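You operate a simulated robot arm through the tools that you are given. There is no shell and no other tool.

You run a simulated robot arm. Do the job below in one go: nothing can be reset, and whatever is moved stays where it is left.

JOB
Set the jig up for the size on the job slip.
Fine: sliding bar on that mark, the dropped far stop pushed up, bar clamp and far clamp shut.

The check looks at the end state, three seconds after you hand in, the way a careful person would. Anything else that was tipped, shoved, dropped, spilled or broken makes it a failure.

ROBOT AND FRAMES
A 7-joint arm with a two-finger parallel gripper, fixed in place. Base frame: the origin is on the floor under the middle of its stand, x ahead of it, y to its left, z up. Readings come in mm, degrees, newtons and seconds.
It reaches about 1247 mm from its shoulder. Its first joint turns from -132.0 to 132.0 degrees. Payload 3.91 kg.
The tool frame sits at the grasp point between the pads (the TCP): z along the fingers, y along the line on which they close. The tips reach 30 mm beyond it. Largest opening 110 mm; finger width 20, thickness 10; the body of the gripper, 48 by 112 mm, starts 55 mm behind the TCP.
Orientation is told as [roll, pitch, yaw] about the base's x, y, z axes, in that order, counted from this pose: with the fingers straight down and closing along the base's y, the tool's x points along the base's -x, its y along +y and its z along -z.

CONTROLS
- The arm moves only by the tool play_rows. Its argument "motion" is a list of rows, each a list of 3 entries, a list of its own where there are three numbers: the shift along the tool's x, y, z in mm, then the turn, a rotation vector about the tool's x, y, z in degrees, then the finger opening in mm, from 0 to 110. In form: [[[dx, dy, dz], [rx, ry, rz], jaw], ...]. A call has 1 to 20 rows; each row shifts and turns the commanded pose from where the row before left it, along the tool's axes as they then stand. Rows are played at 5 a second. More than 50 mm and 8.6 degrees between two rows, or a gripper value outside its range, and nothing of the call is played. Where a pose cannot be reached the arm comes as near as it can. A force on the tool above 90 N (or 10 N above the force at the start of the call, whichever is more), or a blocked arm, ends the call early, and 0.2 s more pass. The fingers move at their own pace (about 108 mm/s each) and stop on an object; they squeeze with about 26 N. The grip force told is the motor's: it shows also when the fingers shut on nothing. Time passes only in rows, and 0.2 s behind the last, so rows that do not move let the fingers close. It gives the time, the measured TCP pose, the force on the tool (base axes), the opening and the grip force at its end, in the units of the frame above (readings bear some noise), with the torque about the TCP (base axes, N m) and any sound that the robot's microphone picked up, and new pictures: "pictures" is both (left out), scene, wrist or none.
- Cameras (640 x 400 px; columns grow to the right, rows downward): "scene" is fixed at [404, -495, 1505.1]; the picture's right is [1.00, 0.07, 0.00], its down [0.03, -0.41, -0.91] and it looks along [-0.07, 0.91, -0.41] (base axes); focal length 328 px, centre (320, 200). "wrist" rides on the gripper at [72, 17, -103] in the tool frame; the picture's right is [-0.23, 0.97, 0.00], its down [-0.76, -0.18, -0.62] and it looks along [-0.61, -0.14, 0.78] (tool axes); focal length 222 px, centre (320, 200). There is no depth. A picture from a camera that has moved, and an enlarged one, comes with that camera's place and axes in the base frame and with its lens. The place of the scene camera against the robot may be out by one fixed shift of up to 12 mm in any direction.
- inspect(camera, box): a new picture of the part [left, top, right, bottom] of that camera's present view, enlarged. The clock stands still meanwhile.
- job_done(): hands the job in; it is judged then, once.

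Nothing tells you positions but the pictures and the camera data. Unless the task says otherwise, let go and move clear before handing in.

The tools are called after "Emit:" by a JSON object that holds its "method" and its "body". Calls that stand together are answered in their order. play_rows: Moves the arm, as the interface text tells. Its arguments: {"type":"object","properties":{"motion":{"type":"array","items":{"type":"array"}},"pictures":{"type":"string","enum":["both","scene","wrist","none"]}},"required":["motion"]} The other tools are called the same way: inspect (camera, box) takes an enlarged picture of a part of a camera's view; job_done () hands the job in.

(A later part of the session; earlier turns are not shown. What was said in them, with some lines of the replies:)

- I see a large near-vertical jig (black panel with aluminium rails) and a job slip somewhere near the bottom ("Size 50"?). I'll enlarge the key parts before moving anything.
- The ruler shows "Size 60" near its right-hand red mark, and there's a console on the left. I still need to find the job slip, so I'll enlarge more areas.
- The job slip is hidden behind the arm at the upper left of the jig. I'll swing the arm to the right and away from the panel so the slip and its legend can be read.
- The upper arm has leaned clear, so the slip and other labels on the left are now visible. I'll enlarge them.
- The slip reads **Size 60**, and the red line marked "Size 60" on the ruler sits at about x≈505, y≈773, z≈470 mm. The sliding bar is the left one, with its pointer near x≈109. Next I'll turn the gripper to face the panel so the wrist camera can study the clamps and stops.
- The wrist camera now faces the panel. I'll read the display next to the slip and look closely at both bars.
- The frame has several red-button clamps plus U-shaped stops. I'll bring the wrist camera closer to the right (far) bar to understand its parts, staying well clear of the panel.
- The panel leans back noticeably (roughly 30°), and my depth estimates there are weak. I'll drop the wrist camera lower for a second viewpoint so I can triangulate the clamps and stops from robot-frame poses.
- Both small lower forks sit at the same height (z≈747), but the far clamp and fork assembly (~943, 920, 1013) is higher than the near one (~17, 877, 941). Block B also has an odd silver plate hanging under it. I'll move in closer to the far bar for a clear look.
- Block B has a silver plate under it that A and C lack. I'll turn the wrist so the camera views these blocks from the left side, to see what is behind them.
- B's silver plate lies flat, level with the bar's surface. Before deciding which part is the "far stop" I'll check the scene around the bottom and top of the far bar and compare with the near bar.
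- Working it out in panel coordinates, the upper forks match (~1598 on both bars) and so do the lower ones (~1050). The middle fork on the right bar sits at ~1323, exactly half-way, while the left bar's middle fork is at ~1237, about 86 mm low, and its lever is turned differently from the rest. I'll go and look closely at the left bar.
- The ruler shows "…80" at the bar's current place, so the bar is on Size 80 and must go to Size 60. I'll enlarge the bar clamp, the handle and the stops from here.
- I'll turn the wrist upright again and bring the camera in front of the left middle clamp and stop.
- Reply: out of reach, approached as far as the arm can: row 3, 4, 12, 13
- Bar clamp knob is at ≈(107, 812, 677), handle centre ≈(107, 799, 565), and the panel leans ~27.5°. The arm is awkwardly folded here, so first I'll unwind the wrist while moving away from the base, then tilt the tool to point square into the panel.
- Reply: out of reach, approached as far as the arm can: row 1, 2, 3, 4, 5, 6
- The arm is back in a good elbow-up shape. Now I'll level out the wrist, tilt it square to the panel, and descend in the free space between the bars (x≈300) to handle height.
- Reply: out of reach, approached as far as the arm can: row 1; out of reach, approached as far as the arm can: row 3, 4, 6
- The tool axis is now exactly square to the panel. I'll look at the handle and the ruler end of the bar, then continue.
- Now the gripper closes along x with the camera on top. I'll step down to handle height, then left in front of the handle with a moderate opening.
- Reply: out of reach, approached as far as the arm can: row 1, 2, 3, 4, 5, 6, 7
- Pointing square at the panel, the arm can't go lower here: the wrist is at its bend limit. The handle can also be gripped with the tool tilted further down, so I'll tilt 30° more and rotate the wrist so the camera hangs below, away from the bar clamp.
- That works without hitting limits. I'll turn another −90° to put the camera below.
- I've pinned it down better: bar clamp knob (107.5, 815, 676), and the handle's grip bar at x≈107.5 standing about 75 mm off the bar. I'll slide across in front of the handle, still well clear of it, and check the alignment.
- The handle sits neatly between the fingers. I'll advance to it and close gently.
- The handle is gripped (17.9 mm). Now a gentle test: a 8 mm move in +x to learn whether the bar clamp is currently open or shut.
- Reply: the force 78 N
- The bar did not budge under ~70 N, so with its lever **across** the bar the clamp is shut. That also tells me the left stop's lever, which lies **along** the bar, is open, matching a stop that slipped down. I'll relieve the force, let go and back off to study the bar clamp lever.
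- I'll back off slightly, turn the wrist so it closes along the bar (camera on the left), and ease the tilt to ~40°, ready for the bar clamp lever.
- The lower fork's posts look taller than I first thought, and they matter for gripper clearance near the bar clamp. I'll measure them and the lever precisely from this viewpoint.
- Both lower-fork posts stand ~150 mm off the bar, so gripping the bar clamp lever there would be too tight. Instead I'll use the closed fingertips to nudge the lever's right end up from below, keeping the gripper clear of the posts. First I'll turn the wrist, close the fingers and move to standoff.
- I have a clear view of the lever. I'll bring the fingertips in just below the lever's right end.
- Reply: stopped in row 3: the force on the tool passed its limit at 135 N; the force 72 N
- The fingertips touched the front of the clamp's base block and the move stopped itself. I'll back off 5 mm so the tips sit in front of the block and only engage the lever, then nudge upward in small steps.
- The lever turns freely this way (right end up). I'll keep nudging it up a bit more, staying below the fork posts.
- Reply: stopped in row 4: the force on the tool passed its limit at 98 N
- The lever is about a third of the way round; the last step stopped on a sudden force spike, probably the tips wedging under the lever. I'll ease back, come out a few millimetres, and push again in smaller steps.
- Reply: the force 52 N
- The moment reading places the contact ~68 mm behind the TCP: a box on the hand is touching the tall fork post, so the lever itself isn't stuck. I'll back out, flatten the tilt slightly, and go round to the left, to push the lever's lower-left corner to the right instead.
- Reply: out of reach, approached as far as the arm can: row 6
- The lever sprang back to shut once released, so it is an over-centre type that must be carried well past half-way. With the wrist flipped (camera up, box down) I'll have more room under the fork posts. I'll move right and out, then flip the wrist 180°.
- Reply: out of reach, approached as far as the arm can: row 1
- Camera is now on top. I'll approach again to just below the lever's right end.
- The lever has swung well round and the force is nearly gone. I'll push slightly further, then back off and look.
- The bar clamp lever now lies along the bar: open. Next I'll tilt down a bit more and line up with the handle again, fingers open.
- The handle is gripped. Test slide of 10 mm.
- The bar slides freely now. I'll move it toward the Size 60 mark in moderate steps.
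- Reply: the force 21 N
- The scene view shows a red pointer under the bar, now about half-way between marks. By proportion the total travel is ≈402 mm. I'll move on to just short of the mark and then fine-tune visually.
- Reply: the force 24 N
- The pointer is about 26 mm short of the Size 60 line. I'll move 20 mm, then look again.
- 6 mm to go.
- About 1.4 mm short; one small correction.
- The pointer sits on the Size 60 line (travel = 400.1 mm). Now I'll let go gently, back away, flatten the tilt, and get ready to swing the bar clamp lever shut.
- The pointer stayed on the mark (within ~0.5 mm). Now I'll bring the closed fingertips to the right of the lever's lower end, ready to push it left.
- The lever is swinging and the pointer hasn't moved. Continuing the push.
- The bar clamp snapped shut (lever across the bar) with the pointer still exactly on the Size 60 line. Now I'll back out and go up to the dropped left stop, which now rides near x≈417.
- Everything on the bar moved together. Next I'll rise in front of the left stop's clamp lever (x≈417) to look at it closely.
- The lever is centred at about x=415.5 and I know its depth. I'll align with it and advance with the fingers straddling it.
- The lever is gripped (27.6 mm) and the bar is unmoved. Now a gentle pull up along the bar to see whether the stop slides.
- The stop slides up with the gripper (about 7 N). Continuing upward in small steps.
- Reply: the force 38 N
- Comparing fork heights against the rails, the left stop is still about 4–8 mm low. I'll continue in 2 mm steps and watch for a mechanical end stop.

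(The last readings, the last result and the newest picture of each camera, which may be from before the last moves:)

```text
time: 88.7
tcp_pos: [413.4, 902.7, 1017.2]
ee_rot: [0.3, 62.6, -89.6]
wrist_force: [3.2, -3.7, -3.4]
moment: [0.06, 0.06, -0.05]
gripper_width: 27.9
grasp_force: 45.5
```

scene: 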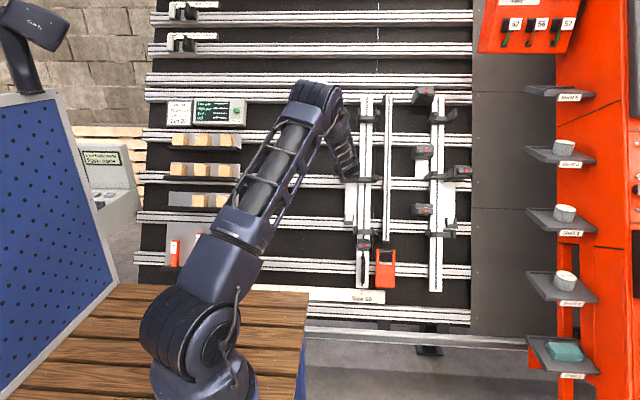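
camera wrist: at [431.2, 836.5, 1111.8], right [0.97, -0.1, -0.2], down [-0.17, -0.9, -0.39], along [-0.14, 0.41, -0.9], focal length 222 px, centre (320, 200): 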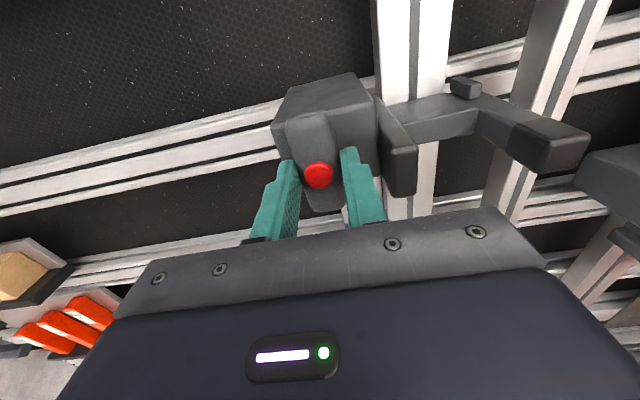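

Emit:
{"method": "play_rows", "body": {"motion": [[[2, 0, 0], [0, 0, 0], 15], [[0, 0, 0], [0, 0, 0], 15], [[0, 0, 0], [0, 0, 0], 15]], "pictures": "none"}}

Emit:
{"method": "inspect", "body": {"camera": "scene", "box": [340, 155, 400, 195]}}

```text
time: 89.5
tcp_pos: [415.4, 904.2, 1019.2]
ee_rot: [0.4, 62.6, -89.7]
wrist_force: [4.0, -13.1, 2.0]
moment: [-1.39, 0.1, -0.17]
gripper_width: 27.8
grasp_force: 45.0
```

```text
10.00 times, centred on (370, 175) of scene
camera zoom: at [404.0, -495.0, 1505.1], right [1.0, 0.07, 0.0], down [0.03, -0.41, -0.91], along [-0.07, 0.91, -0.41], focal length 3285 px, centre (-180, 450)
```

zoom: 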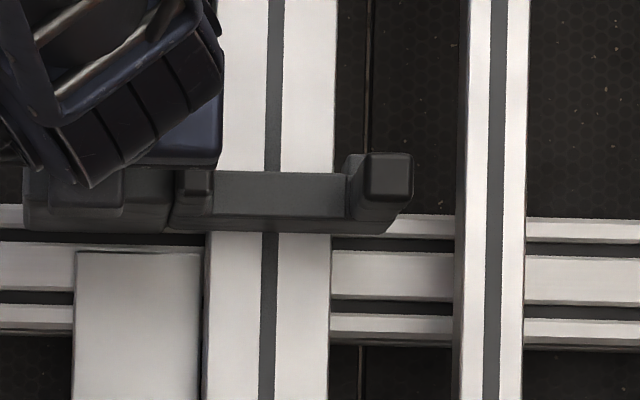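

Emit:
{"method": "play_rows", "body": {"motion": [[[2, 0, 0.3], [0, 0, 0], 15], [[0, 0, 0], [0, 0, 0], 15], [[0, 0, 0], [0, 0, 0], 15]], "pictures": "wrist"}}

Emit:
{"method": "inspect", "body": {"camera": "scene", "box": [340, 155, 400, 195]}}

```text
time: 90.3
tcp_pos: [414.3, 904.2, 1021.7]
ee_rot: [0.4, 62.7, -89.6]
wrist_force: [1.8, -29.9, 8.3]
moment: [-1.08, 0.14, -0.09]
gripper_width: 27.8
grasp_force: 44.8
camera wrist: at [431.2, 847.9, 1133.4], right [0.97, -0.1, -0.2], down [-0.17, -0.9, -0.39], along [-0.14, 0.42, -0.9], focal length 222 px, centre (320, 200)
```

wrist: 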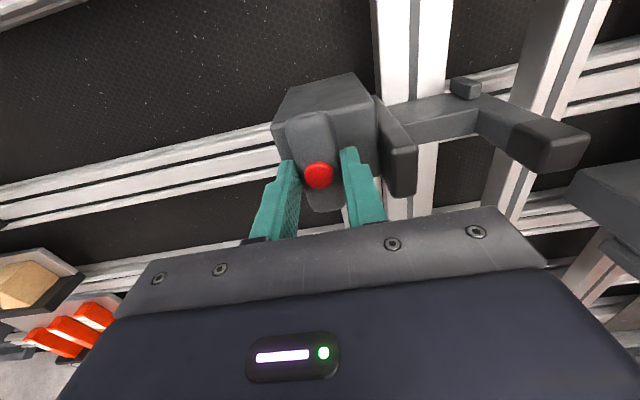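

```text
10.00 times, centred on (370, 175) of scene
camera zoom: at [404.0, -495.0, 1505.1], right [1.0, 0.07, 0.0], down [0.03, -0.41, -0.91], along [-0.07, 0.91, -0.41], focal length 3285 px, centre (-180, 450)
```

zoom: 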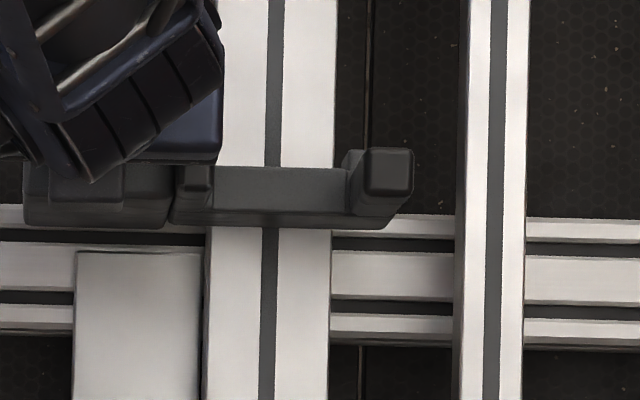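

It is now level with the right-hand stop. I'll probe 2 mm further to see whether a mechanical end stop defines the "up" position.

Emit:
{"method": "play_rows", "body": {"motion": [[[1, 0, -0.6], [0, 0, 0], 15], [[1, 0, 0], [0, 0, 0], 15], [[0, 0, 0], [0, 0, 0], 15]], "pictures": "none"}}

Emit:
{"method": "inspect", "body": {"camera": "scene", "box": [340, 155, 400, 195]}}

```text
time: 91.1
tcp_pos: [414.1, 904.7, 1022.2]
ee_rot: [0.3, 62.5, -89.6]
wrist_force: [3.4, -33.4, -5.5]
moment: [-0.06, 0.12, -0.07]
gripper_width: 27.5
grasp_force: 45.1
```

```text
10.00 times, centred on (370, 175) of scene
camera zoom: at [404.0, -495.0, 1505.1], right [1.0, 0.07, 0.0], down [0.03, -0.41, -0.91], along [-0.07, 0.91, -0.41], focal length 3285 px, centre (-180, 450)
```

zoom: 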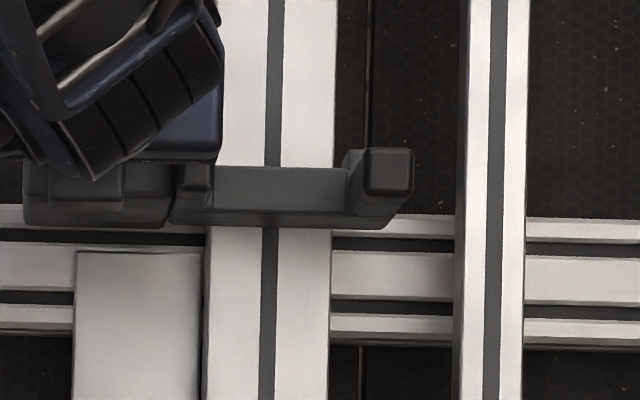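

The stop has reached its mechanical end (force rose, no further travel), level with the right-hand one. Now I'll twist the lever a little clockwise, the same way the bar clamp shuts, and read the torque.

Emit:
{"method": "play_rows", "body": {"motion": [[[-0.5, 0.5, 0], [0, 0, 5], 15], [[0, 0, 0], [0, 0, 5], 15], [[0, 0, 0], [0, 0, 0], 15]], "pictures": "wrist"}}

```text
time: 91.9
tcp_pos: [413.5, 904.9, 1021.9]
ee_rot: [-18.4, 61.1, -110.7]
wrist_force: [-4.0, -41.3, -3.2]
moment: [-0.24, -0.1, -0.03]
gripper_width: 27.7
grasp_force: 45.0
camera wrist: at [443.4, 846.4, 1129.9], right [0.92, -0.18, -0.35], down [-0.3, -0.88, -0.35], along [-0.24, 0.43, -0.87], focal length 222 px, centre (320, 200)
```

wrist: 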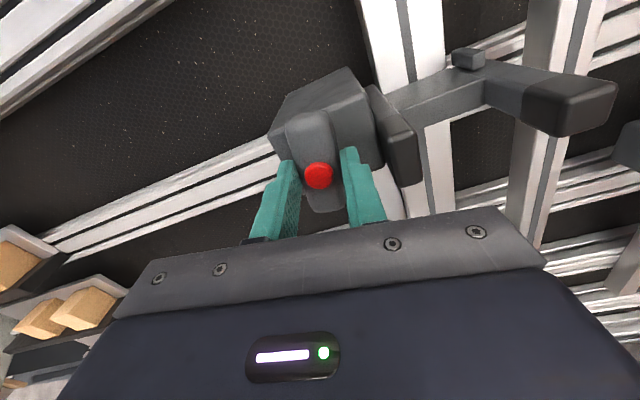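

It turns easily clockwise (tiny torque). I'll continue the quarter-turn, easing off the inward pressure slightly.

Emit:
{"method": "play_rows", "body": {"motion": [[[0, 0, -1], [0, 0, 8], 15], [[0, 0, 0], [0, 0, 8], 15], [[0, 0, 0], [0, 0, 8], 15], [[0, 0, 0], [0, 0, 8], 15], [[0, 0, 0], [0, 0, 8], 15], [[0, 0, 0], [0, 0, 0], 15]], "pictures": "both"}}

```text
time: 93.3
tcp_pos: [413.7, 906.4, 1022.3]
ee_rot: [-56.0, 34.9, -158.8]
wrist_force: [-18.2, -7.4, -2.7]
moment: [-0.99, 0.2, 0.36]
gripper_width: 27.7
grasp_force: 45.1
camera wrist: at [479.9, 831.0, 1099.6], right [0.45, -0.41, -0.79], down [-0.7, -0.72, -0.03], along [-0.56, 0.56, -0.61], focal length 222 px, centre (320, 200)
```

scene: 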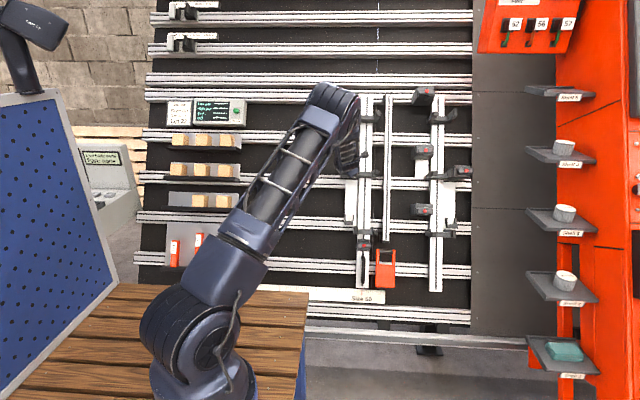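
wrist: 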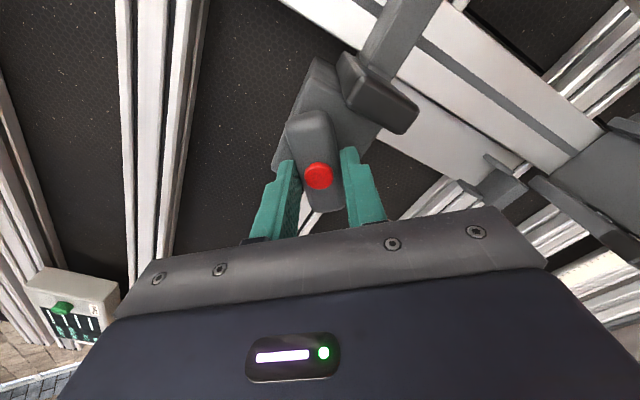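

Half-way with no problems. Finishing the quarter-turn.

Emit:
{"method": "play_rows", "body": {"motion": [[[0, 0, 0], [0, 0, 8], 15], [[0, 0, 0], [0, 0, 8], 15], [[0, 0, 0], [0, 0, 8], 15], [[0, 0, 0], [0, 0, 8], 15], [[0, 0, 0], [0, 0, 7], 15], [[0, 0, 0], [0, 0, 0], 15]], "pictures": "both"}}

```text
time: 94.7
tcp_pos: [413.9, 904.7, 1021.4]
ee_rot: [-62.6, 0.9, -179.4]
wrist_force: [-23.8, 17.7, -10.0]
moment: [-0.72, 0.52, 0.67]
gripper_width: 28.0
grasp_force: 44.7
camera wrist: at [486.4, 807.8, 1055.0], right [-0.21, -0.45, -0.87], down [-0.76, -0.48, 0.43], along [-0.61, 0.75, -0.24], focal length 222 px, centre (320, 200)
```

scene: 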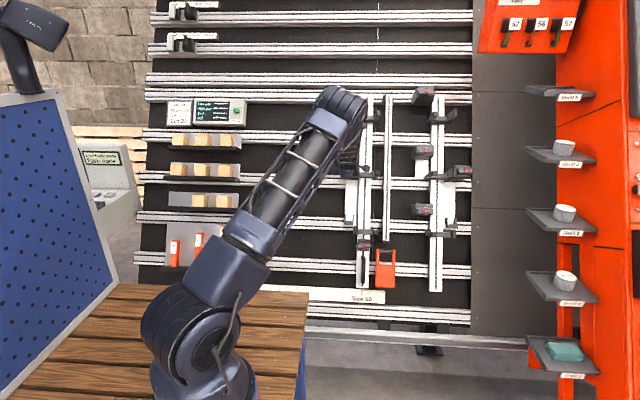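
wrist: 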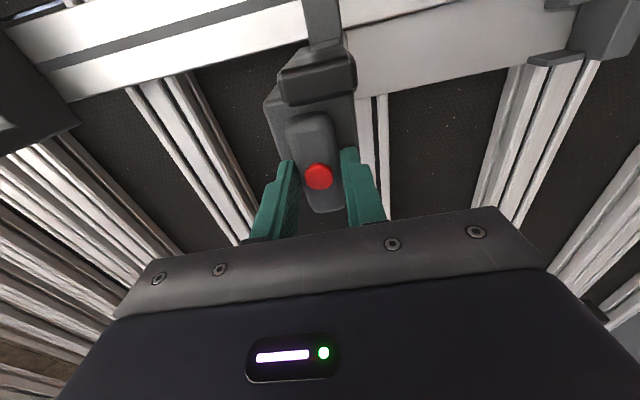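

The lever is now across. I'll release and back straight out, then verify.

Emit:
{"method": "play_rows", "body": {"motion": [[[0, 0, 0], [0, 0, 1], 15], [[0, 0, 0], [0, 0, 0], 40], [[0, 0, 0], [0, 0, 0], 55], [[0, 0, -30], [0, 0, 0], 55], [[0, 0, -40], [0, 0, 0], 55], [[0, 0, -40], [0, 0, 0], 55]], "pictures": "both"}}

Emit:
{"method": "inspect", "body": {"camera": "wrist", "box": [200, 20, 440, 180]}}

```text
time: 96.1
tcp_pos: [416.7, 807.1, 1074.3]
ee_rot: [-62.6, 0.1, -179.9]
wrist_force: [-0.3, 0.0, -0.3]
moment: [0.06, 0.0, 0.01]
gripper_width: 54.9
grasp_force: 0.1
camera wrist: at [489.4, 709.0, 1107.4], right [-0.22, -0.45, -0.86], down [-0.76, -0.47, 0.44], along [-0.61, 0.76, -0.24], focal length 222 px, centre (320, 200)
```

scene: 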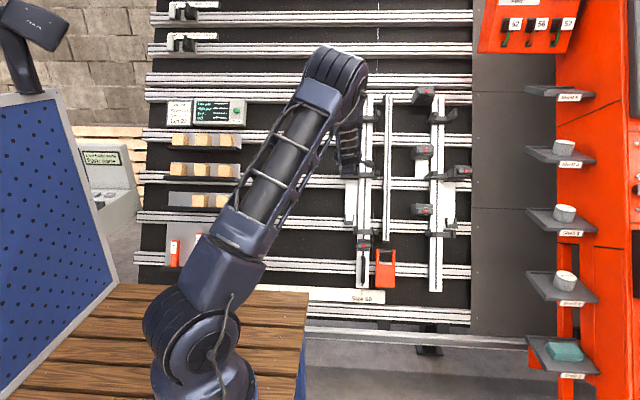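
wrist: 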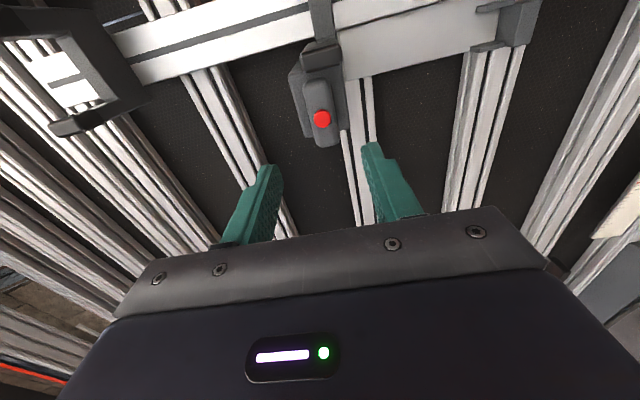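

```text
2.50 times, centred on (320, 100) of wrist
camera zoom: at [489.4, 709.0, 1107.4], right [-0.22, -0.45, -0.86], down [-0.76, -0.47, 0.44], along [-0.61, 0.76, -0.24], focal length 555 px, centre (320, 450)
```

zoom: 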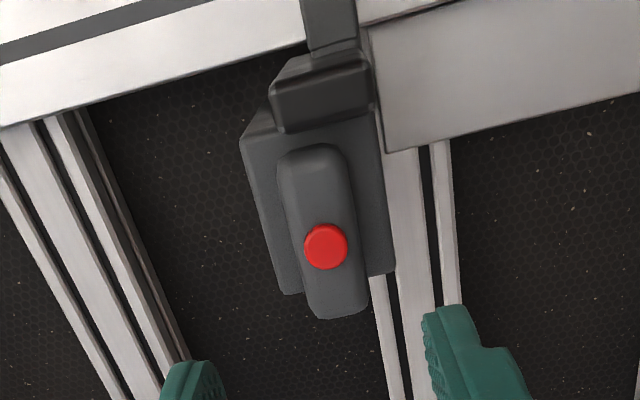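

The lever stays across (shut). I'll move the arm well clear to the left so the scene camera can check everything.

Emit:
{"method": "play_rows", "body": {"motion": [[[0, 0, -45], [0, 0, 0], 55], [[0, 0, -45], [0, 0, 0], 55], [[-35, 0, -30], [0, 0, 0], 55], [[-45, 0, 0], [0, 0, 0], 55], [[-45, 0, 0], [0, 0, 0], 55], [[-45, 0, 0], [0, 0, 0], 55]], "pictures": "both"}}

Emit:
{"method": "inspect", "body": {"camera": "scene", "box": [330, 80, 490, 190]}}

Emit:
{"method": "inspect", "body": {"camera": "scene", "box": [330, 180, 490, 300]}}

Emit:
{"method": "inspect", "body": {"camera": "scene", "box": [345, 275, 375, 295]}}

Emit:
{"method": "inspect", "body": {"camera": "scene", "box": [340, 155, 400, 195]}}

```text
time: 97.5
tcp_pos: [248.2, 700.3, 1126.6]
ee_rot: [-62.6, 0.1, -180.0]
wrist_force: [0.1, -0.2, 0.4]
moment: [0.03, 0.05, 0.07]
gripper_width: 55.0
grasp_force: 0.1
camera wrist: at [320.2, 602.4, 1159.1], right [-0.22, -0.45, -0.87], down [-0.76, -0.47, 0.44], along [-0.61, 0.76, -0.24], focal length 222 px, centre (320, 200)
```

scene: 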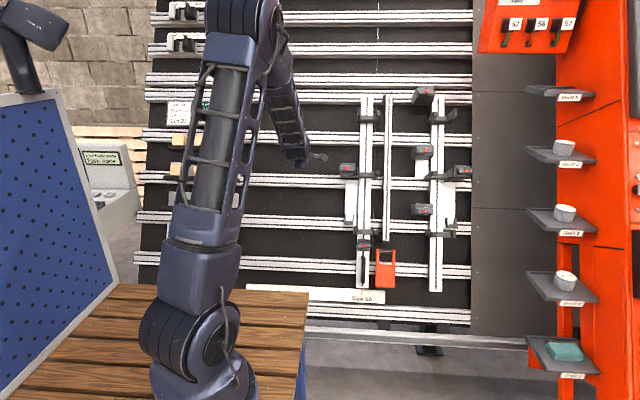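
wrist: 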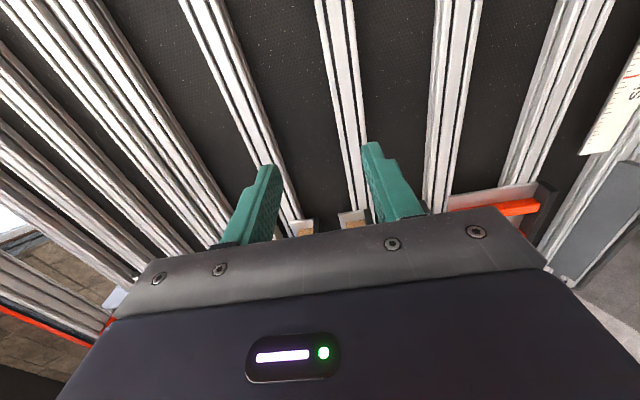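

```text
3.64 times, centred on (410, 135) of scene
camera zoom: at [404.0, -495.0, 1505.1], right [1.0, 0.07, 0.0], down [0.03, -0.41, -0.91], along [-0.07, 0.91, -0.41], focal length 1195 px, centre (-7, 436)
```

zoom: 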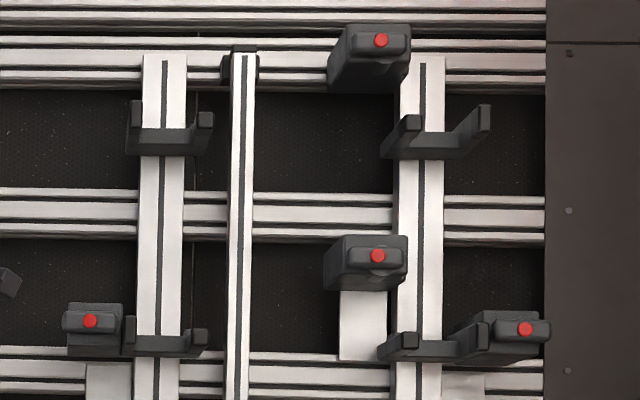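

```text
3.33 times, centred on (410, 240) of scene
camera zoom: at [404.0, -495.0, 1505.1], right [1.0, 0.07, 0.0], down [0.03, -0.41, -0.91], along [-0.07, 0.91, -0.41], focal length 1095 px, centre (20, 67)
```

zoom: 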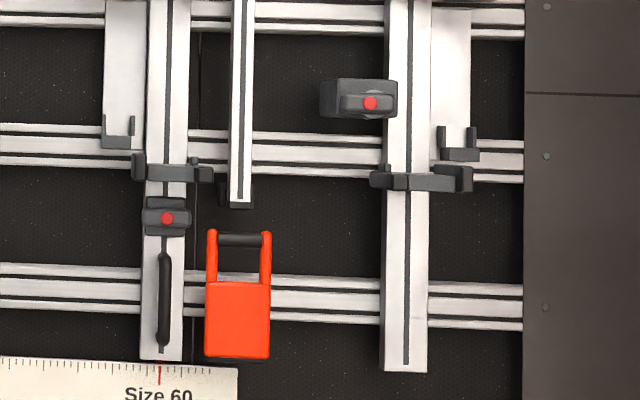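

```text
16.00 times, centred on (360, 285) of scene
camera zoom: at [404.0, -495.0, 1505.1], right [1.0, 0.07, 0.0], down [0.03, -0.41, -0.91], along [-0.07, 0.91, -0.41], focal length 5256 px, centre (-320, -1160)
```

zoom: 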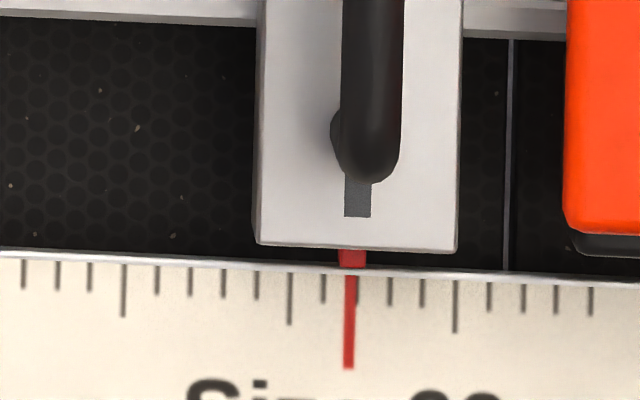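

```text
10.00 times, centred on (370, 175) of scene
camera zoom: at [404.0, -495.0, 1505.1], right [1.0, 0.07, 0.0], down [0.03, -0.41, -0.91], along [-0.07, 0.91, -0.41], focal length 3285 px, centre (-180, 450)
```

zoom: 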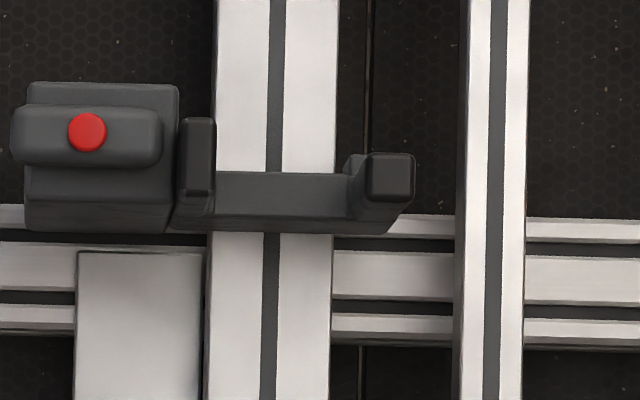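

The bar, its clamp and the left stop's clamp look right. The stop appears ~2 mm lower than at its end stop, so I'll wait a few seconds to be sure it isn't creeping.

Emit:
{"method": "play_rows", "body": {"motion": [[[-10, 0, -10], [0, 0, 0], 55], [[0, 0, 0], [0, 0, 0], 55], [[0, 0, 0], [0, 0, 0], 55], [[0, 0, 0], [0, 0, 0], 55], [[0, 0, 0], [0, 0, 0], 55], [[0, 0, 0], [0, 0, 0], 55], [[0, 0, 0], [0, 0, 0], 55], [[0, 0, 0], [0, 0, 0], 55], [[0, 0, 0], [0, 0, 0], 55], [[0, 0, 0], [0, 0, 0], 55], [[0, 0, 0], [0, 0, 0], 55], [[0, 0, 0], [0, 0, 0], 55], [[0, 0, 0], [0, 0, 0], 55], [[0, 0, 0], [0, 0, 0], 55], [[0, 0, 0], [0, 0, 0], 55]], "pictures": "none"}}

Emit:
{"method": "inspect", "body": {"camera": "scene", "box": [340, 155, 400, 195]}}

Emit:
{"method": "inspect", "body": {"camera": "scene", "box": [410, 155, 470, 195]}}

```text
time: 100.7
tcp_pos: [235.7, 691.5, 1133.1]
ee_rot: [-62.5, 0.3, -179.9]
wrist_force: [0.3, -0.2, 0.4]
moment: [-0.01, -0.01, 0.0]
gripper_width: 55.0
grasp_force: 0.0
```

```text
10.00 times, centred on (370, 175) of scene
camera zoom: at [404.0, -495.0, 1505.1], right [1.0, 0.07, 0.0], down [0.03, -0.41, -0.91], along [-0.07, 0.91, -0.41], focal length 3285 px, centre (-180, 450)
```

zoom: 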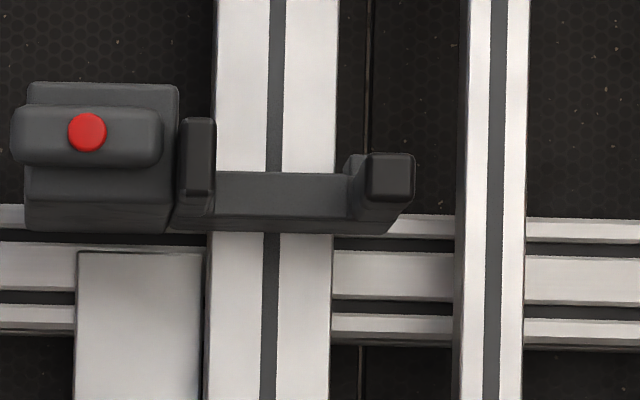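

```text
10.00 times, centred on (440, 175) of scene
camera zoom: at [404.0, -495.0, 1505.1], right [1.0, 0.07, 0.0], down [0.03, -0.41, -0.91], along [-0.07, 0.91, -0.41], focal length 3285 px, centre (-880, 450)
```

zoom: 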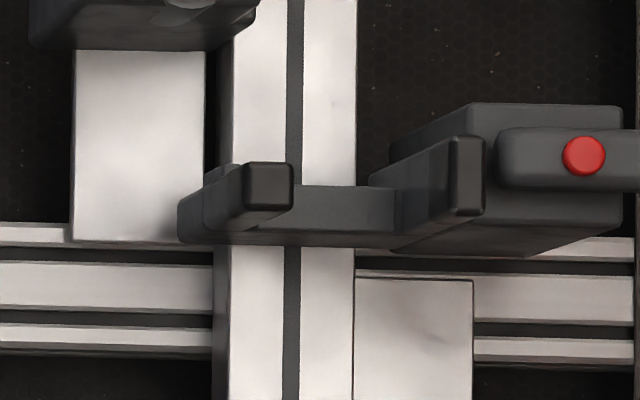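

The stop is stable, but it settled ~2.4 mm below its end stop while I twisted the lever slightly off its pivot. I'd rather have it fully up, so I'll go back, re-grip that lever, reopen it, push to the end stop and shut it while compensating for the offset.

Emit:
{"method": "play_rows", "body": {"motion": [[[40, 0, 25], [0, 0, 0], 50], [[45, 0, 20], [0, 0, 0], 50], [[45, 0, 20], [0, 0, 0], 50], [[45, 0, 20], [0, 0, 0], 50], [[5, 0, 45], [0, 0, 0], 50], [[0, 0, 45], [0, 0, 0], 50], [[0, 0, 25], [0, 0, 0], 50]], "pictures": "wrist"}}

Emit:
{"method": "inspect", "body": {"camera": "wrist", "box": [200, 60, 440, 220]}}

```text
time: 102.3
tcp_pos: [415.4, 871.7, 1041.0]
ee_rot: [-62.7, 0.2, -179.9]
wrist_force: [0.8, -0.6, -0.1]
moment: [-0.04, 0.01, 0.02]
gripper_width: 50.0
grasp_force: 0.0
camera wrist: at [487.1, 773.9, 1074.1], right [-0.22, -0.45, -0.87], down [-0.76, -0.47, 0.44], along [-0.61, 0.76, -0.24], focal length 222 px, centre (320, 200)
```

wrist: 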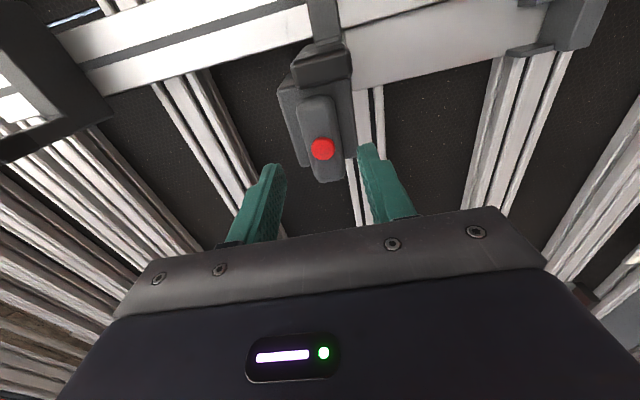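

```text
2.50 times, centred on (320, 140) of wrist
camera zoom: at [487.1, 773.9, 1074.1], right [-0.22, -0.45, -0.87], down [-0.76, -0.47, 0.44], along [-0.61, 0.76, -0.24], focal length 555 px, centre (320, 350)
```

zoom: 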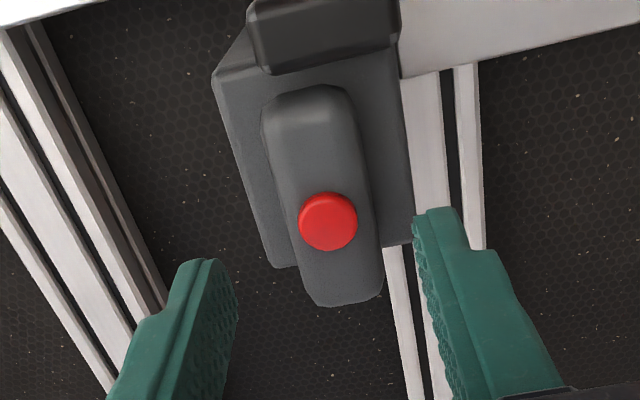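

Emit:
{"method": "play_rows", "body": {"motion": [[[0, 2, 13], [0, 0, 0], 50], [[0, 0, 13], [0, 0, 0], 50], [[0, 0, 12], [0, 0, 0], 50], [[0, 0, 0], [0, 0, 0], 50]], "pictures": "wrist"}}

Emit:
{"method": "inspect", "body": {"camera": "wrist", "box": [200, 60, 440, 220]}}

```text
time: 103.3
tcp_pos: [415.7, 903.8, 1022.9]
ee_rot: [-62.6, 0.2, -180.0]
wrist_force: [0.4, -0.2, -0.3]
moment: [-0.01, 0.02, 0.0]
gripper_width: 49.9
grasp_force: 0.0
camera wrist: at [487.4, 805.7, 1055.0], right [-0.22, -0.45, -0.87], down [-0.76, -0.47, 0.44], along [-0.61, 0.76, -0.24], focal length 222 px, centre (320, 200)
```

wrist: 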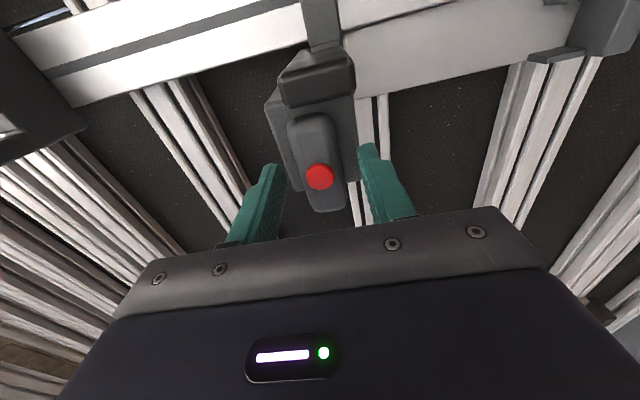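

```text
2.50 times, centred on (320, 140) of wrist
camera zoom: at [487.4, 805.7, 1055.0], right [-0.22, -0.45, -0.87], down [-0.76, -0.47, 0.44], along [-0.61, 0.76, -0.24], focal length 555 px, centre (320, 350)
```

zoom: 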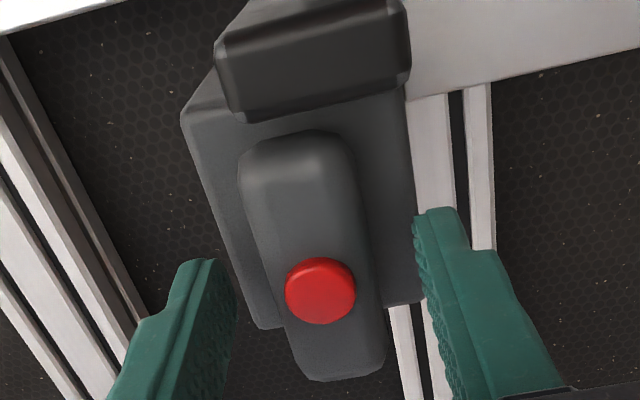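

Emit:
{"method": "play_rows", "body": {"motion": [[[0, 0, 1], [0, 0, 0], 25], [[0, 0, 0], [0, 0, 0], 15], [[0, 0, 0], [0, 0, 0], 15], [[0, 0, 0], [0, 0, -5], 15], [[0, 0, 0], [0, 0, -8], 15], [[0, 0, 0], [0, 0, 0], 15]], "pictures": "wrist"}}

```text
time: 104.7
tcp_pos: [414.8, 902.2, 1021.9]
ee_rot: [-62.0, 11.6, -173.8]
wrist_force: [-4.7, -8.2, 1.5]
moment: [-0.59, -0.27, -0.61]
gripper_width: 27.9
grasp_force: 44.9
camera wrist: at [489.1, 812.9, 1068.8], right [0.0, -0.46, -0.89], down [-0.78, -0.55, 0.29], along [-0.62, 0.69, -0.36], focal length 222 px, centre (320, 200)
```

wrist: 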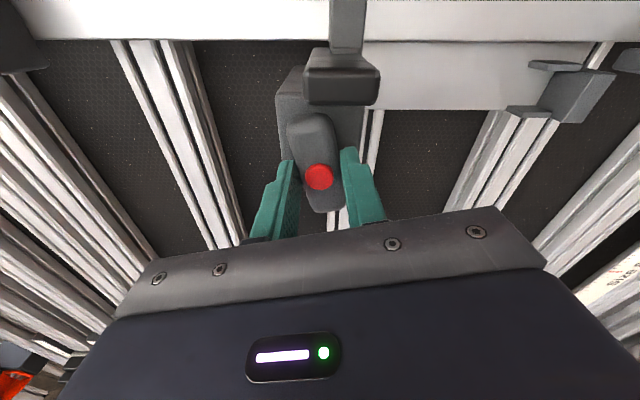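

Emit:
{"method": "play_rows", "body": {"motion": [[[0, 0, 0], [0, 0, -8], 15], [[0, 0, 0], [0, 0, -8], 15], [[0, 0, 0], [0, 0, -8], 15], [[0, 0, 0], [0, 0, -8], 15], [[0, 0, 0], [0, 0, -8], 15], [[0, 0, 0], [0, 0, -8], 15], [[0, 0, 0], [0, 0, -8], 15], [[0, 0, 0], [0, 0, -8], 15], [[0, 0, 0], [0, 0, -8], 15], [[0, 0, 0], [0, 0, -5], 15], [[0, 0, 0], [0, 0, 0], 15]], "pictures": "wrist"}}

Emit:
{"method": "inspect", "body": {"camera": "scene", "box": [340, 155, 400, 195]}}

```text
time: 107.1
tcp_pos: [415.6, 902.5, 1021.5]
ee_rot: [0.4, 62.7, -89.5]
wrist_force: [3.4, -7.8, 3.4]
moment: [1.14, 0.24, -0.27]
gripper_width: 27.6
grasp_force: 44.9
camera wrist: at [431.3, 846.2, 1133.1], right [0.97, -0.1, -0.2], down [-0.17, -0.9, -0.39], along [-0.14, 0.42, -0.9], focal length 222 px, centre (320, 200)
```

wrist: 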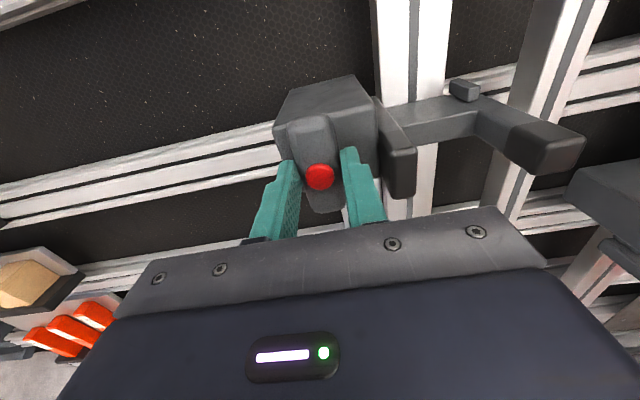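

```text
10.00 times, centred on (370, 175) of scene
camera zoom: at [404.0, -495.0, 1505.1], right [1.0, 0.07, 0.0], down [0.03, -0.41, -0.91], along [-0.07, 0.91, -0.41], focal length 3285 px, centre (-180, 450)
```

zoom: 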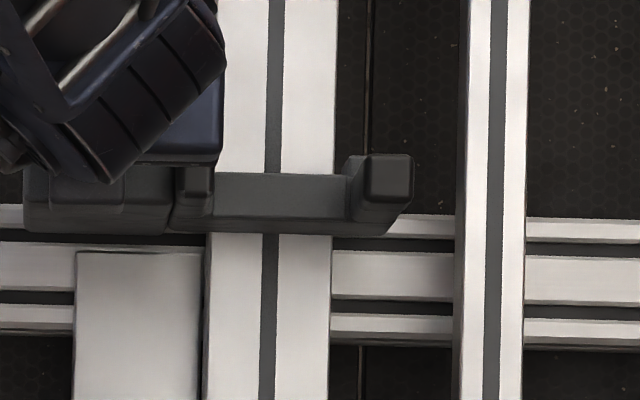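

Emit:
{"method": "play_rows", "body": {"motion": [[[2, 0, 0], [0, 0, 0], 15], [[1.5, 0, 0], [0, 0, 0], 15], [[0, 0, 0], [0, 0, 0], 15]], "pictures": "none"}}

Emit:
{"method": "inspect", "body": {"camera": "scene", "box": [340, 155, 400, 195]}}

```text
time: 107.9
tcp_pos: [415.4, 903.7, 1022.5]
ee_rot: [0.3, 62.5, -89.6]
wrist_force: [-1.8, 6.4, -10.5]
moment: [-1.54, 0.19, 0.02]
gripper_width: 27.6
grasp_force: 44.8
```

```text
10.00 times, centred on (370, 175) of scene
camera zoom: at [404.0, -495.0, 1505.1], right [1.0, 0.07, 0.0], down [0.03, -0.41, -0.91], along [-0.07, 0.91, -0.41], focal length 3285 px, centre (-180, 450)
```

zoom: 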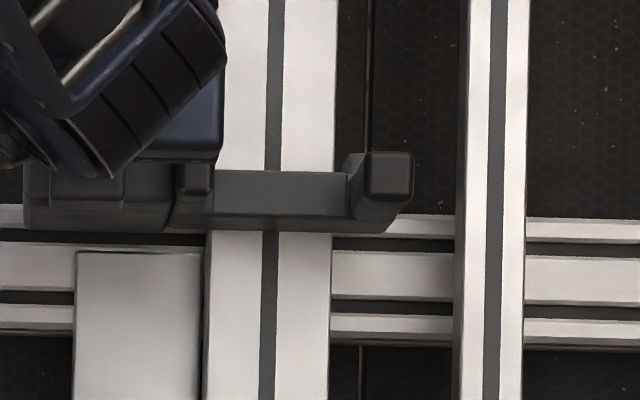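

Emit:
{"method": "play_rows", "body": {"motion": [[[1.5, 0, 0], [0, 0, 0], 15], [[1.5, 0, 0], [0, 0, 0], 15], [[0, 0, 0], [0, 0, 0], 15]], "pictures": "none"}}

Emit:
{"method": "inspect", "body": {"camera": "scene", "box": [340, 155, 400, 195]}}

```text
time: 108.7
tcp_pos: [415.5, 904.2, 1024.8]
ee_rot: [0.3, 62.4, -89.7]
wrist_force: [-8.5, -25.4, -26.7]
moment: [-0.8, 0.25, 0.2]
gripper_width: 28.0
grasp_force: 45.1
```

```text
10.00 times, centred on (370, 175) of scene
camera zoom: at [404.0, -495.0, 1505.1], right [1.0, 0.07, 0.0], down [0.03, -0.41, -0.91], along [-0.07, 0.91, -0.41], focal length 3285 px, centre (-180, 450)
```

zoom: 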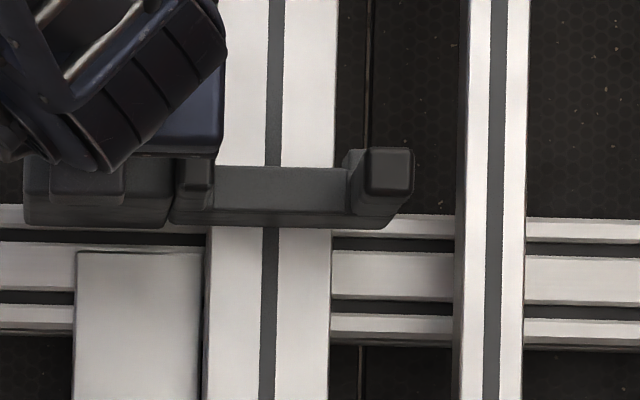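

At the end stop again with ~35 N upward bias, and the grip is centred on the pivot. Twisting clockwise to shut while holding it up.

Emit:
{"method": "play_rows", "body": {"motion": [[[0, 0, 0], [0, 0, 8], 15], [[0, 0, 0], [0, 0, 8], 15], [[0, 0, 0], [0, 0, 8], 15], [[0, 0, 0], [0, 0, 8], 15], [[0, 0, 0], [0, 0, 8], 15], [[0, 0, 0], [0, 0, 8], 15]], "pictures": "none"}}

Emit:
{"method": "inspect", "body": {"camera": "scene", "box": [340, 155, 400, 195]}}

```text
time: 110.1
tcp_pos: [415.0, 904.3, 1024.5]
ee_rot: [-55.0, 36.5, -157.4]
wrist_force: [0.3, -28.2, -26.6]
moment: [-1.3, -0.23, -0.25]
gripper_width: 27.5
grasp_force: 45.0
```

```text
10.00 times, centred on (370, 175) of scene
camera zoom: at [404.0, -495.0, 1505.1], right [1.0, 0.07, 0.0], down [0.03, -0.41, -0.91], along [-0.07, 0.91, -0.41], focal length 3285 px, centre (-180, 450)
```

zoom: 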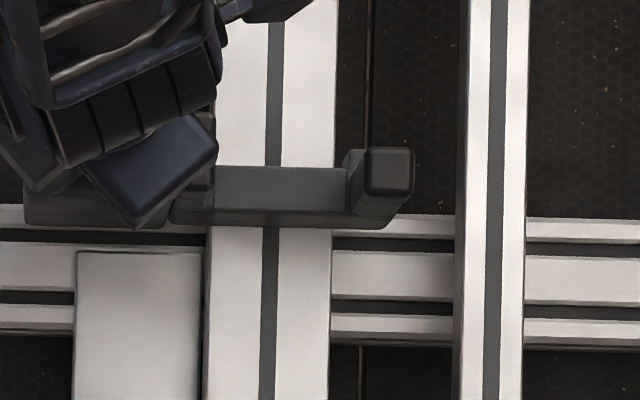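

Still held firmly at the top. Completing the turn.

Emit:
{"method": "play_rows", "body": {"motion": [[[0, 0, 0], [0, 0, 8], 15], [[0, 0, 0], [0, 0, 8], 15], [[0, 0, 0], [0, 0, 8], 15], [[0, 0, 0], [0, 0, 8], 15], [[0, 0, 0], [0, 0, 8], 15], [[0, 0, 0], [0, 0, 3], 15], [[0, 0, 0], [0, 0, 0], 15]], "pictures": "wrist"}}

Emit:
{"method": "inspect", "body": {"camera": "scene", "box": [340, 155, 400, 195]}}

```text
time: 111.7
tcp_pos: [416.8, 905.7, 1024.5]
ee_rot: [-62.5, -0.7, 179.6]
wrist_force: [10.7, -31.6, -39.7]
moment: [-1.49, -1.23, -0.16]
gripper_width: 27.9
grasp_force: 45.3
camera wrist: at [488.5, 806.6, 1056.3], right [-0.24, -0.45, -0.86], down [-0.76, -0.46, 0.46], along [-0.6, 0.76, -0.23], focal length 222 px, centre (320, 200)
```

wrist: 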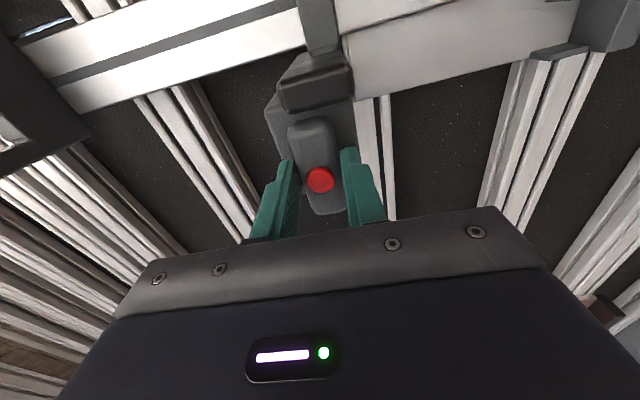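

```text
10.00 times, centred on (370, 175) of scene
camera zoom: at [404.0, -495.0, 1505.1], right [1.0, 0.07, 0.0], down [0.03, -0.41, -0.91], along [-0.07, 0.91, -0.41], focal length 3285 px, centre (-180, 450)
```

zoom: 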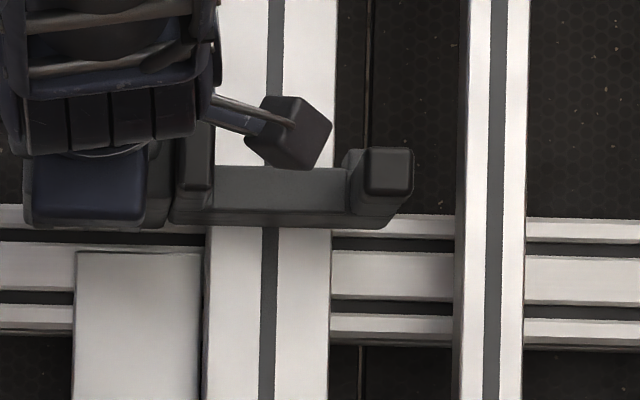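

Shut and at full height. I'll relieve the bias, release, and back straight out.

Emit:
{"method": "play_rows", "body": {"motion": [[[0, 0.7, 0], [0, 0, -1], 15], [[0, 0.5, 0], [0, 0, 0], 15], [[0, 0, 0], [0, 0, 0], 40], [[0, 0, 0], [0, 0, 0], 55], [[0, 0, -30], [0, 0, 0], 55], [[0, 0, -40], [0, 0, 0], 55], [[0, 0, -45], [0, 0, 0], 55], [[0, 0, -45], [0, 0, 0], 55], [[-35, 0, -30], [0, 0, 0], 55], [[-45, 0, 0], [0, 0, 0], 55], [[-45, 0, 0], [0, 0, 0], 55], [[-45, 0, 0], [0, 0, 0], 55], [[0, 0, 0], [0, 0, 0], 55], [[0, 0, 0], [0, 0, 0], 55], [[0, 0, 0], [0, 0, 0], 55]], "pictures": "both"}}

Emit:
{"method": "inspect", "body": {"camera": "scene", "box": [340, 155, 400, 195]}}

Emit:
{"method": "inspect", "body": {"camera": "scene", "box": [345, 275, 375, 295]}}

Emit:
{"method": "inspect", "body": {"camera": "scene", "box": [340, 215, 400, 255]}}

Emit:
{"method": "inspect", "body": {"camera": "scene", "box": [320, 80, 490, 300]}}

```text
time: 114.9
tcp_pos: [247.5, 738.7, 1114.5]
ee_rot: [-62.6, 0.2, -179.9]
wrist_force: [-0.5, -0.1, -0.8]
moment: [-0.02, 0.0, 0.01]
gripper_width: 54.9
grasp_force: 0.2
camera wrist: at [319.3, 640.2, 1146.5], right [-0.22, -0.45, -0.87], down [-0.76, -0.47, 0.44], along [-0.61, 0.76, -0.24], focal length 222 px, centre (320, 200)
```

scene: 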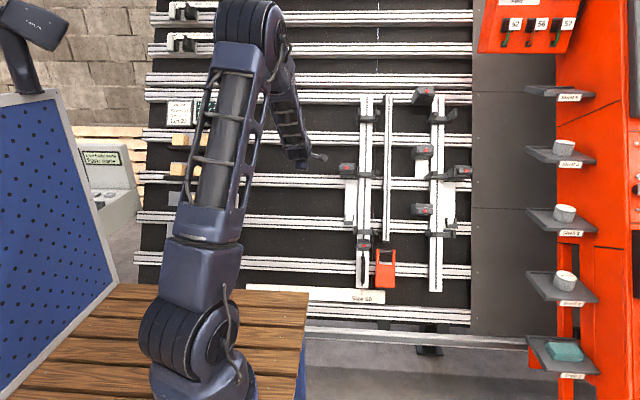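
wrist: 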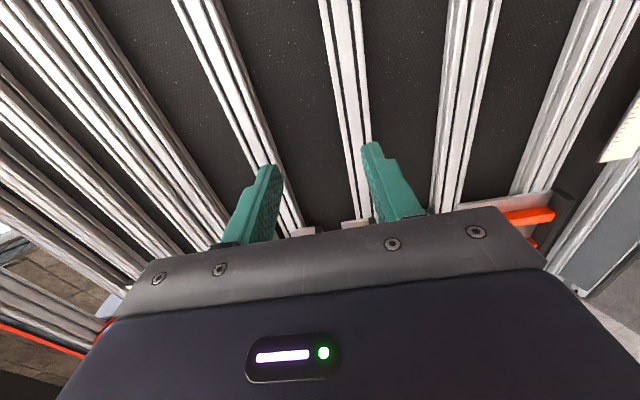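

```text
10.00 times, centred on (370, 175) of scene
camera zoom: at [404.0, -495.0, 1505.1], right [1.0, 0.07, 0.0], down [0.03, -0.41, -0.91], along [-0.07, 0.91, -0.41], focal length 3285 px, centre (-180, 450)
```

zoom: 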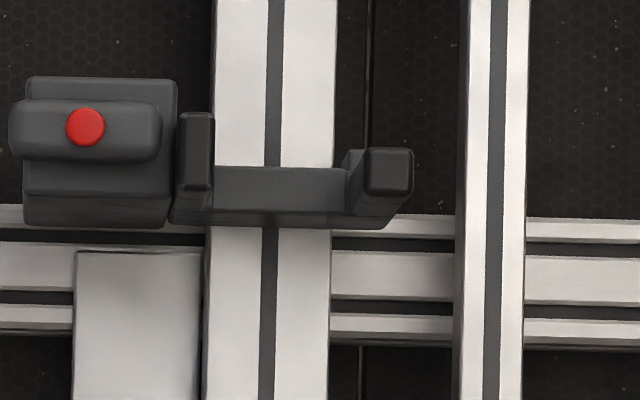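

```text
16.00 times, centred on (360, 285) of scene
camera zoom: at [404.0, -495.0, 1505.1], right [1.0, 0.07, 0.0], down [0.03, -0.41, -0.91], along [-0.07, 0.91, -0.41], focal length 5256 px, centre (-320, -1160)
```

zoom: 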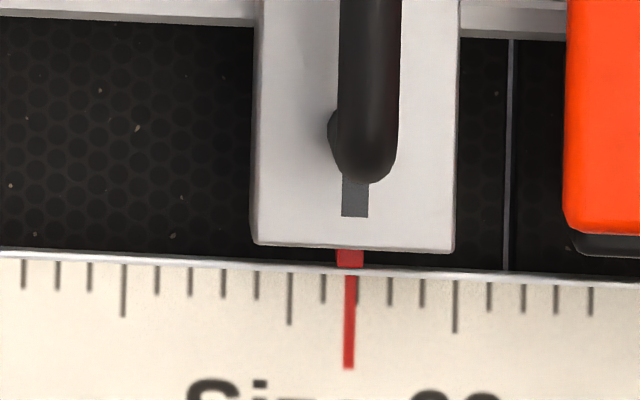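

```text
10.00 times, centred on (370, 235) of scene
camera zoom: at [404.0, -495.0, 1505.1], right [1.0, 0.07, 0.0], down [0.03, -0.41, -0.91], along [-0.07, 0.91, -0.41], focal length 3285 px, centre (-180, -150)
```

zoom: 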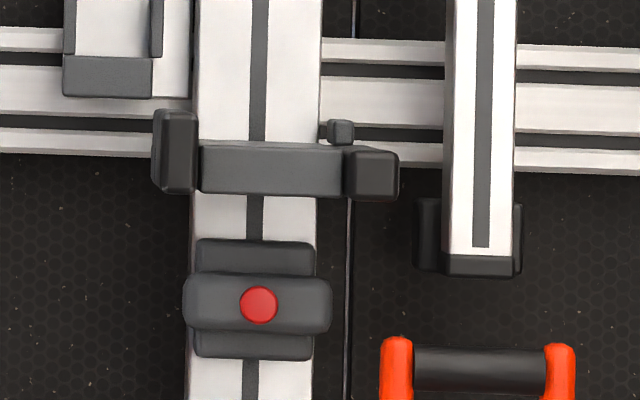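

```text
1.82 times, centred on (405, 190) of scene
camera zoom: at [404.0, -495.0, 1505.1], right [1.0, 0.07, 0.0], down [0.03, -0.41, -0.91], along [-0.07, 0.91, -0.41], focal length 597 px, centre (166, 218)
```

zoom: 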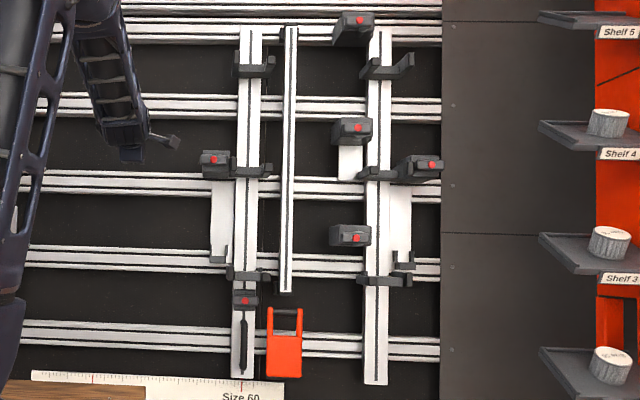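

Everything checks out:
- The red pointer is exactly on the Size 60 line.
- The bar clamp lever lies across the bar (shut).
- The slipped stop is up against its end stop, level with its partner, and its clamp lever is across (shut).

The gripper is open and well clear, and nothing else has moved, so I'm handing in.

Emit:
{"method": "job_done", "body": {}}

```text
The job is handed in.
```

I set the jig for Size 60, the size on the job slip, and handed it in. The hand-in returned no verdict, so what follows is from the last camera pictures.

- **Sliding bar:** I moved it 400 mm from Size 80, and its red pointer sits on the Size 60 line.
- **Bar clamp:** it was shut at the start. I opened it to slide the bar and shut it again on the mark.
- **Far stop:** I took this to be the middle stop on the sliding bar. It was about 90 mm below the matching stop on the fixed bar, and its clamp was the only one open. It is now against its upper end, level with the other one.
- **Far clamp:** shut, with its lever across like the others.

**Which stop is "far":** nothing on the jig labels near and far. I chose the left one because it was the only stop that had dropped. If "far" meant the right bar, that stop and its clamp were not touched.

**Contacts:** while turning the bar clamp lever, the gripper pressed on the clamp's base block (135 N peak) and on one of the lower fork posts (98 N peak). Neither looks moved in the pictures. I saw nothing else tipped, dropped or shifted. The gripper is open and clear of the jig.
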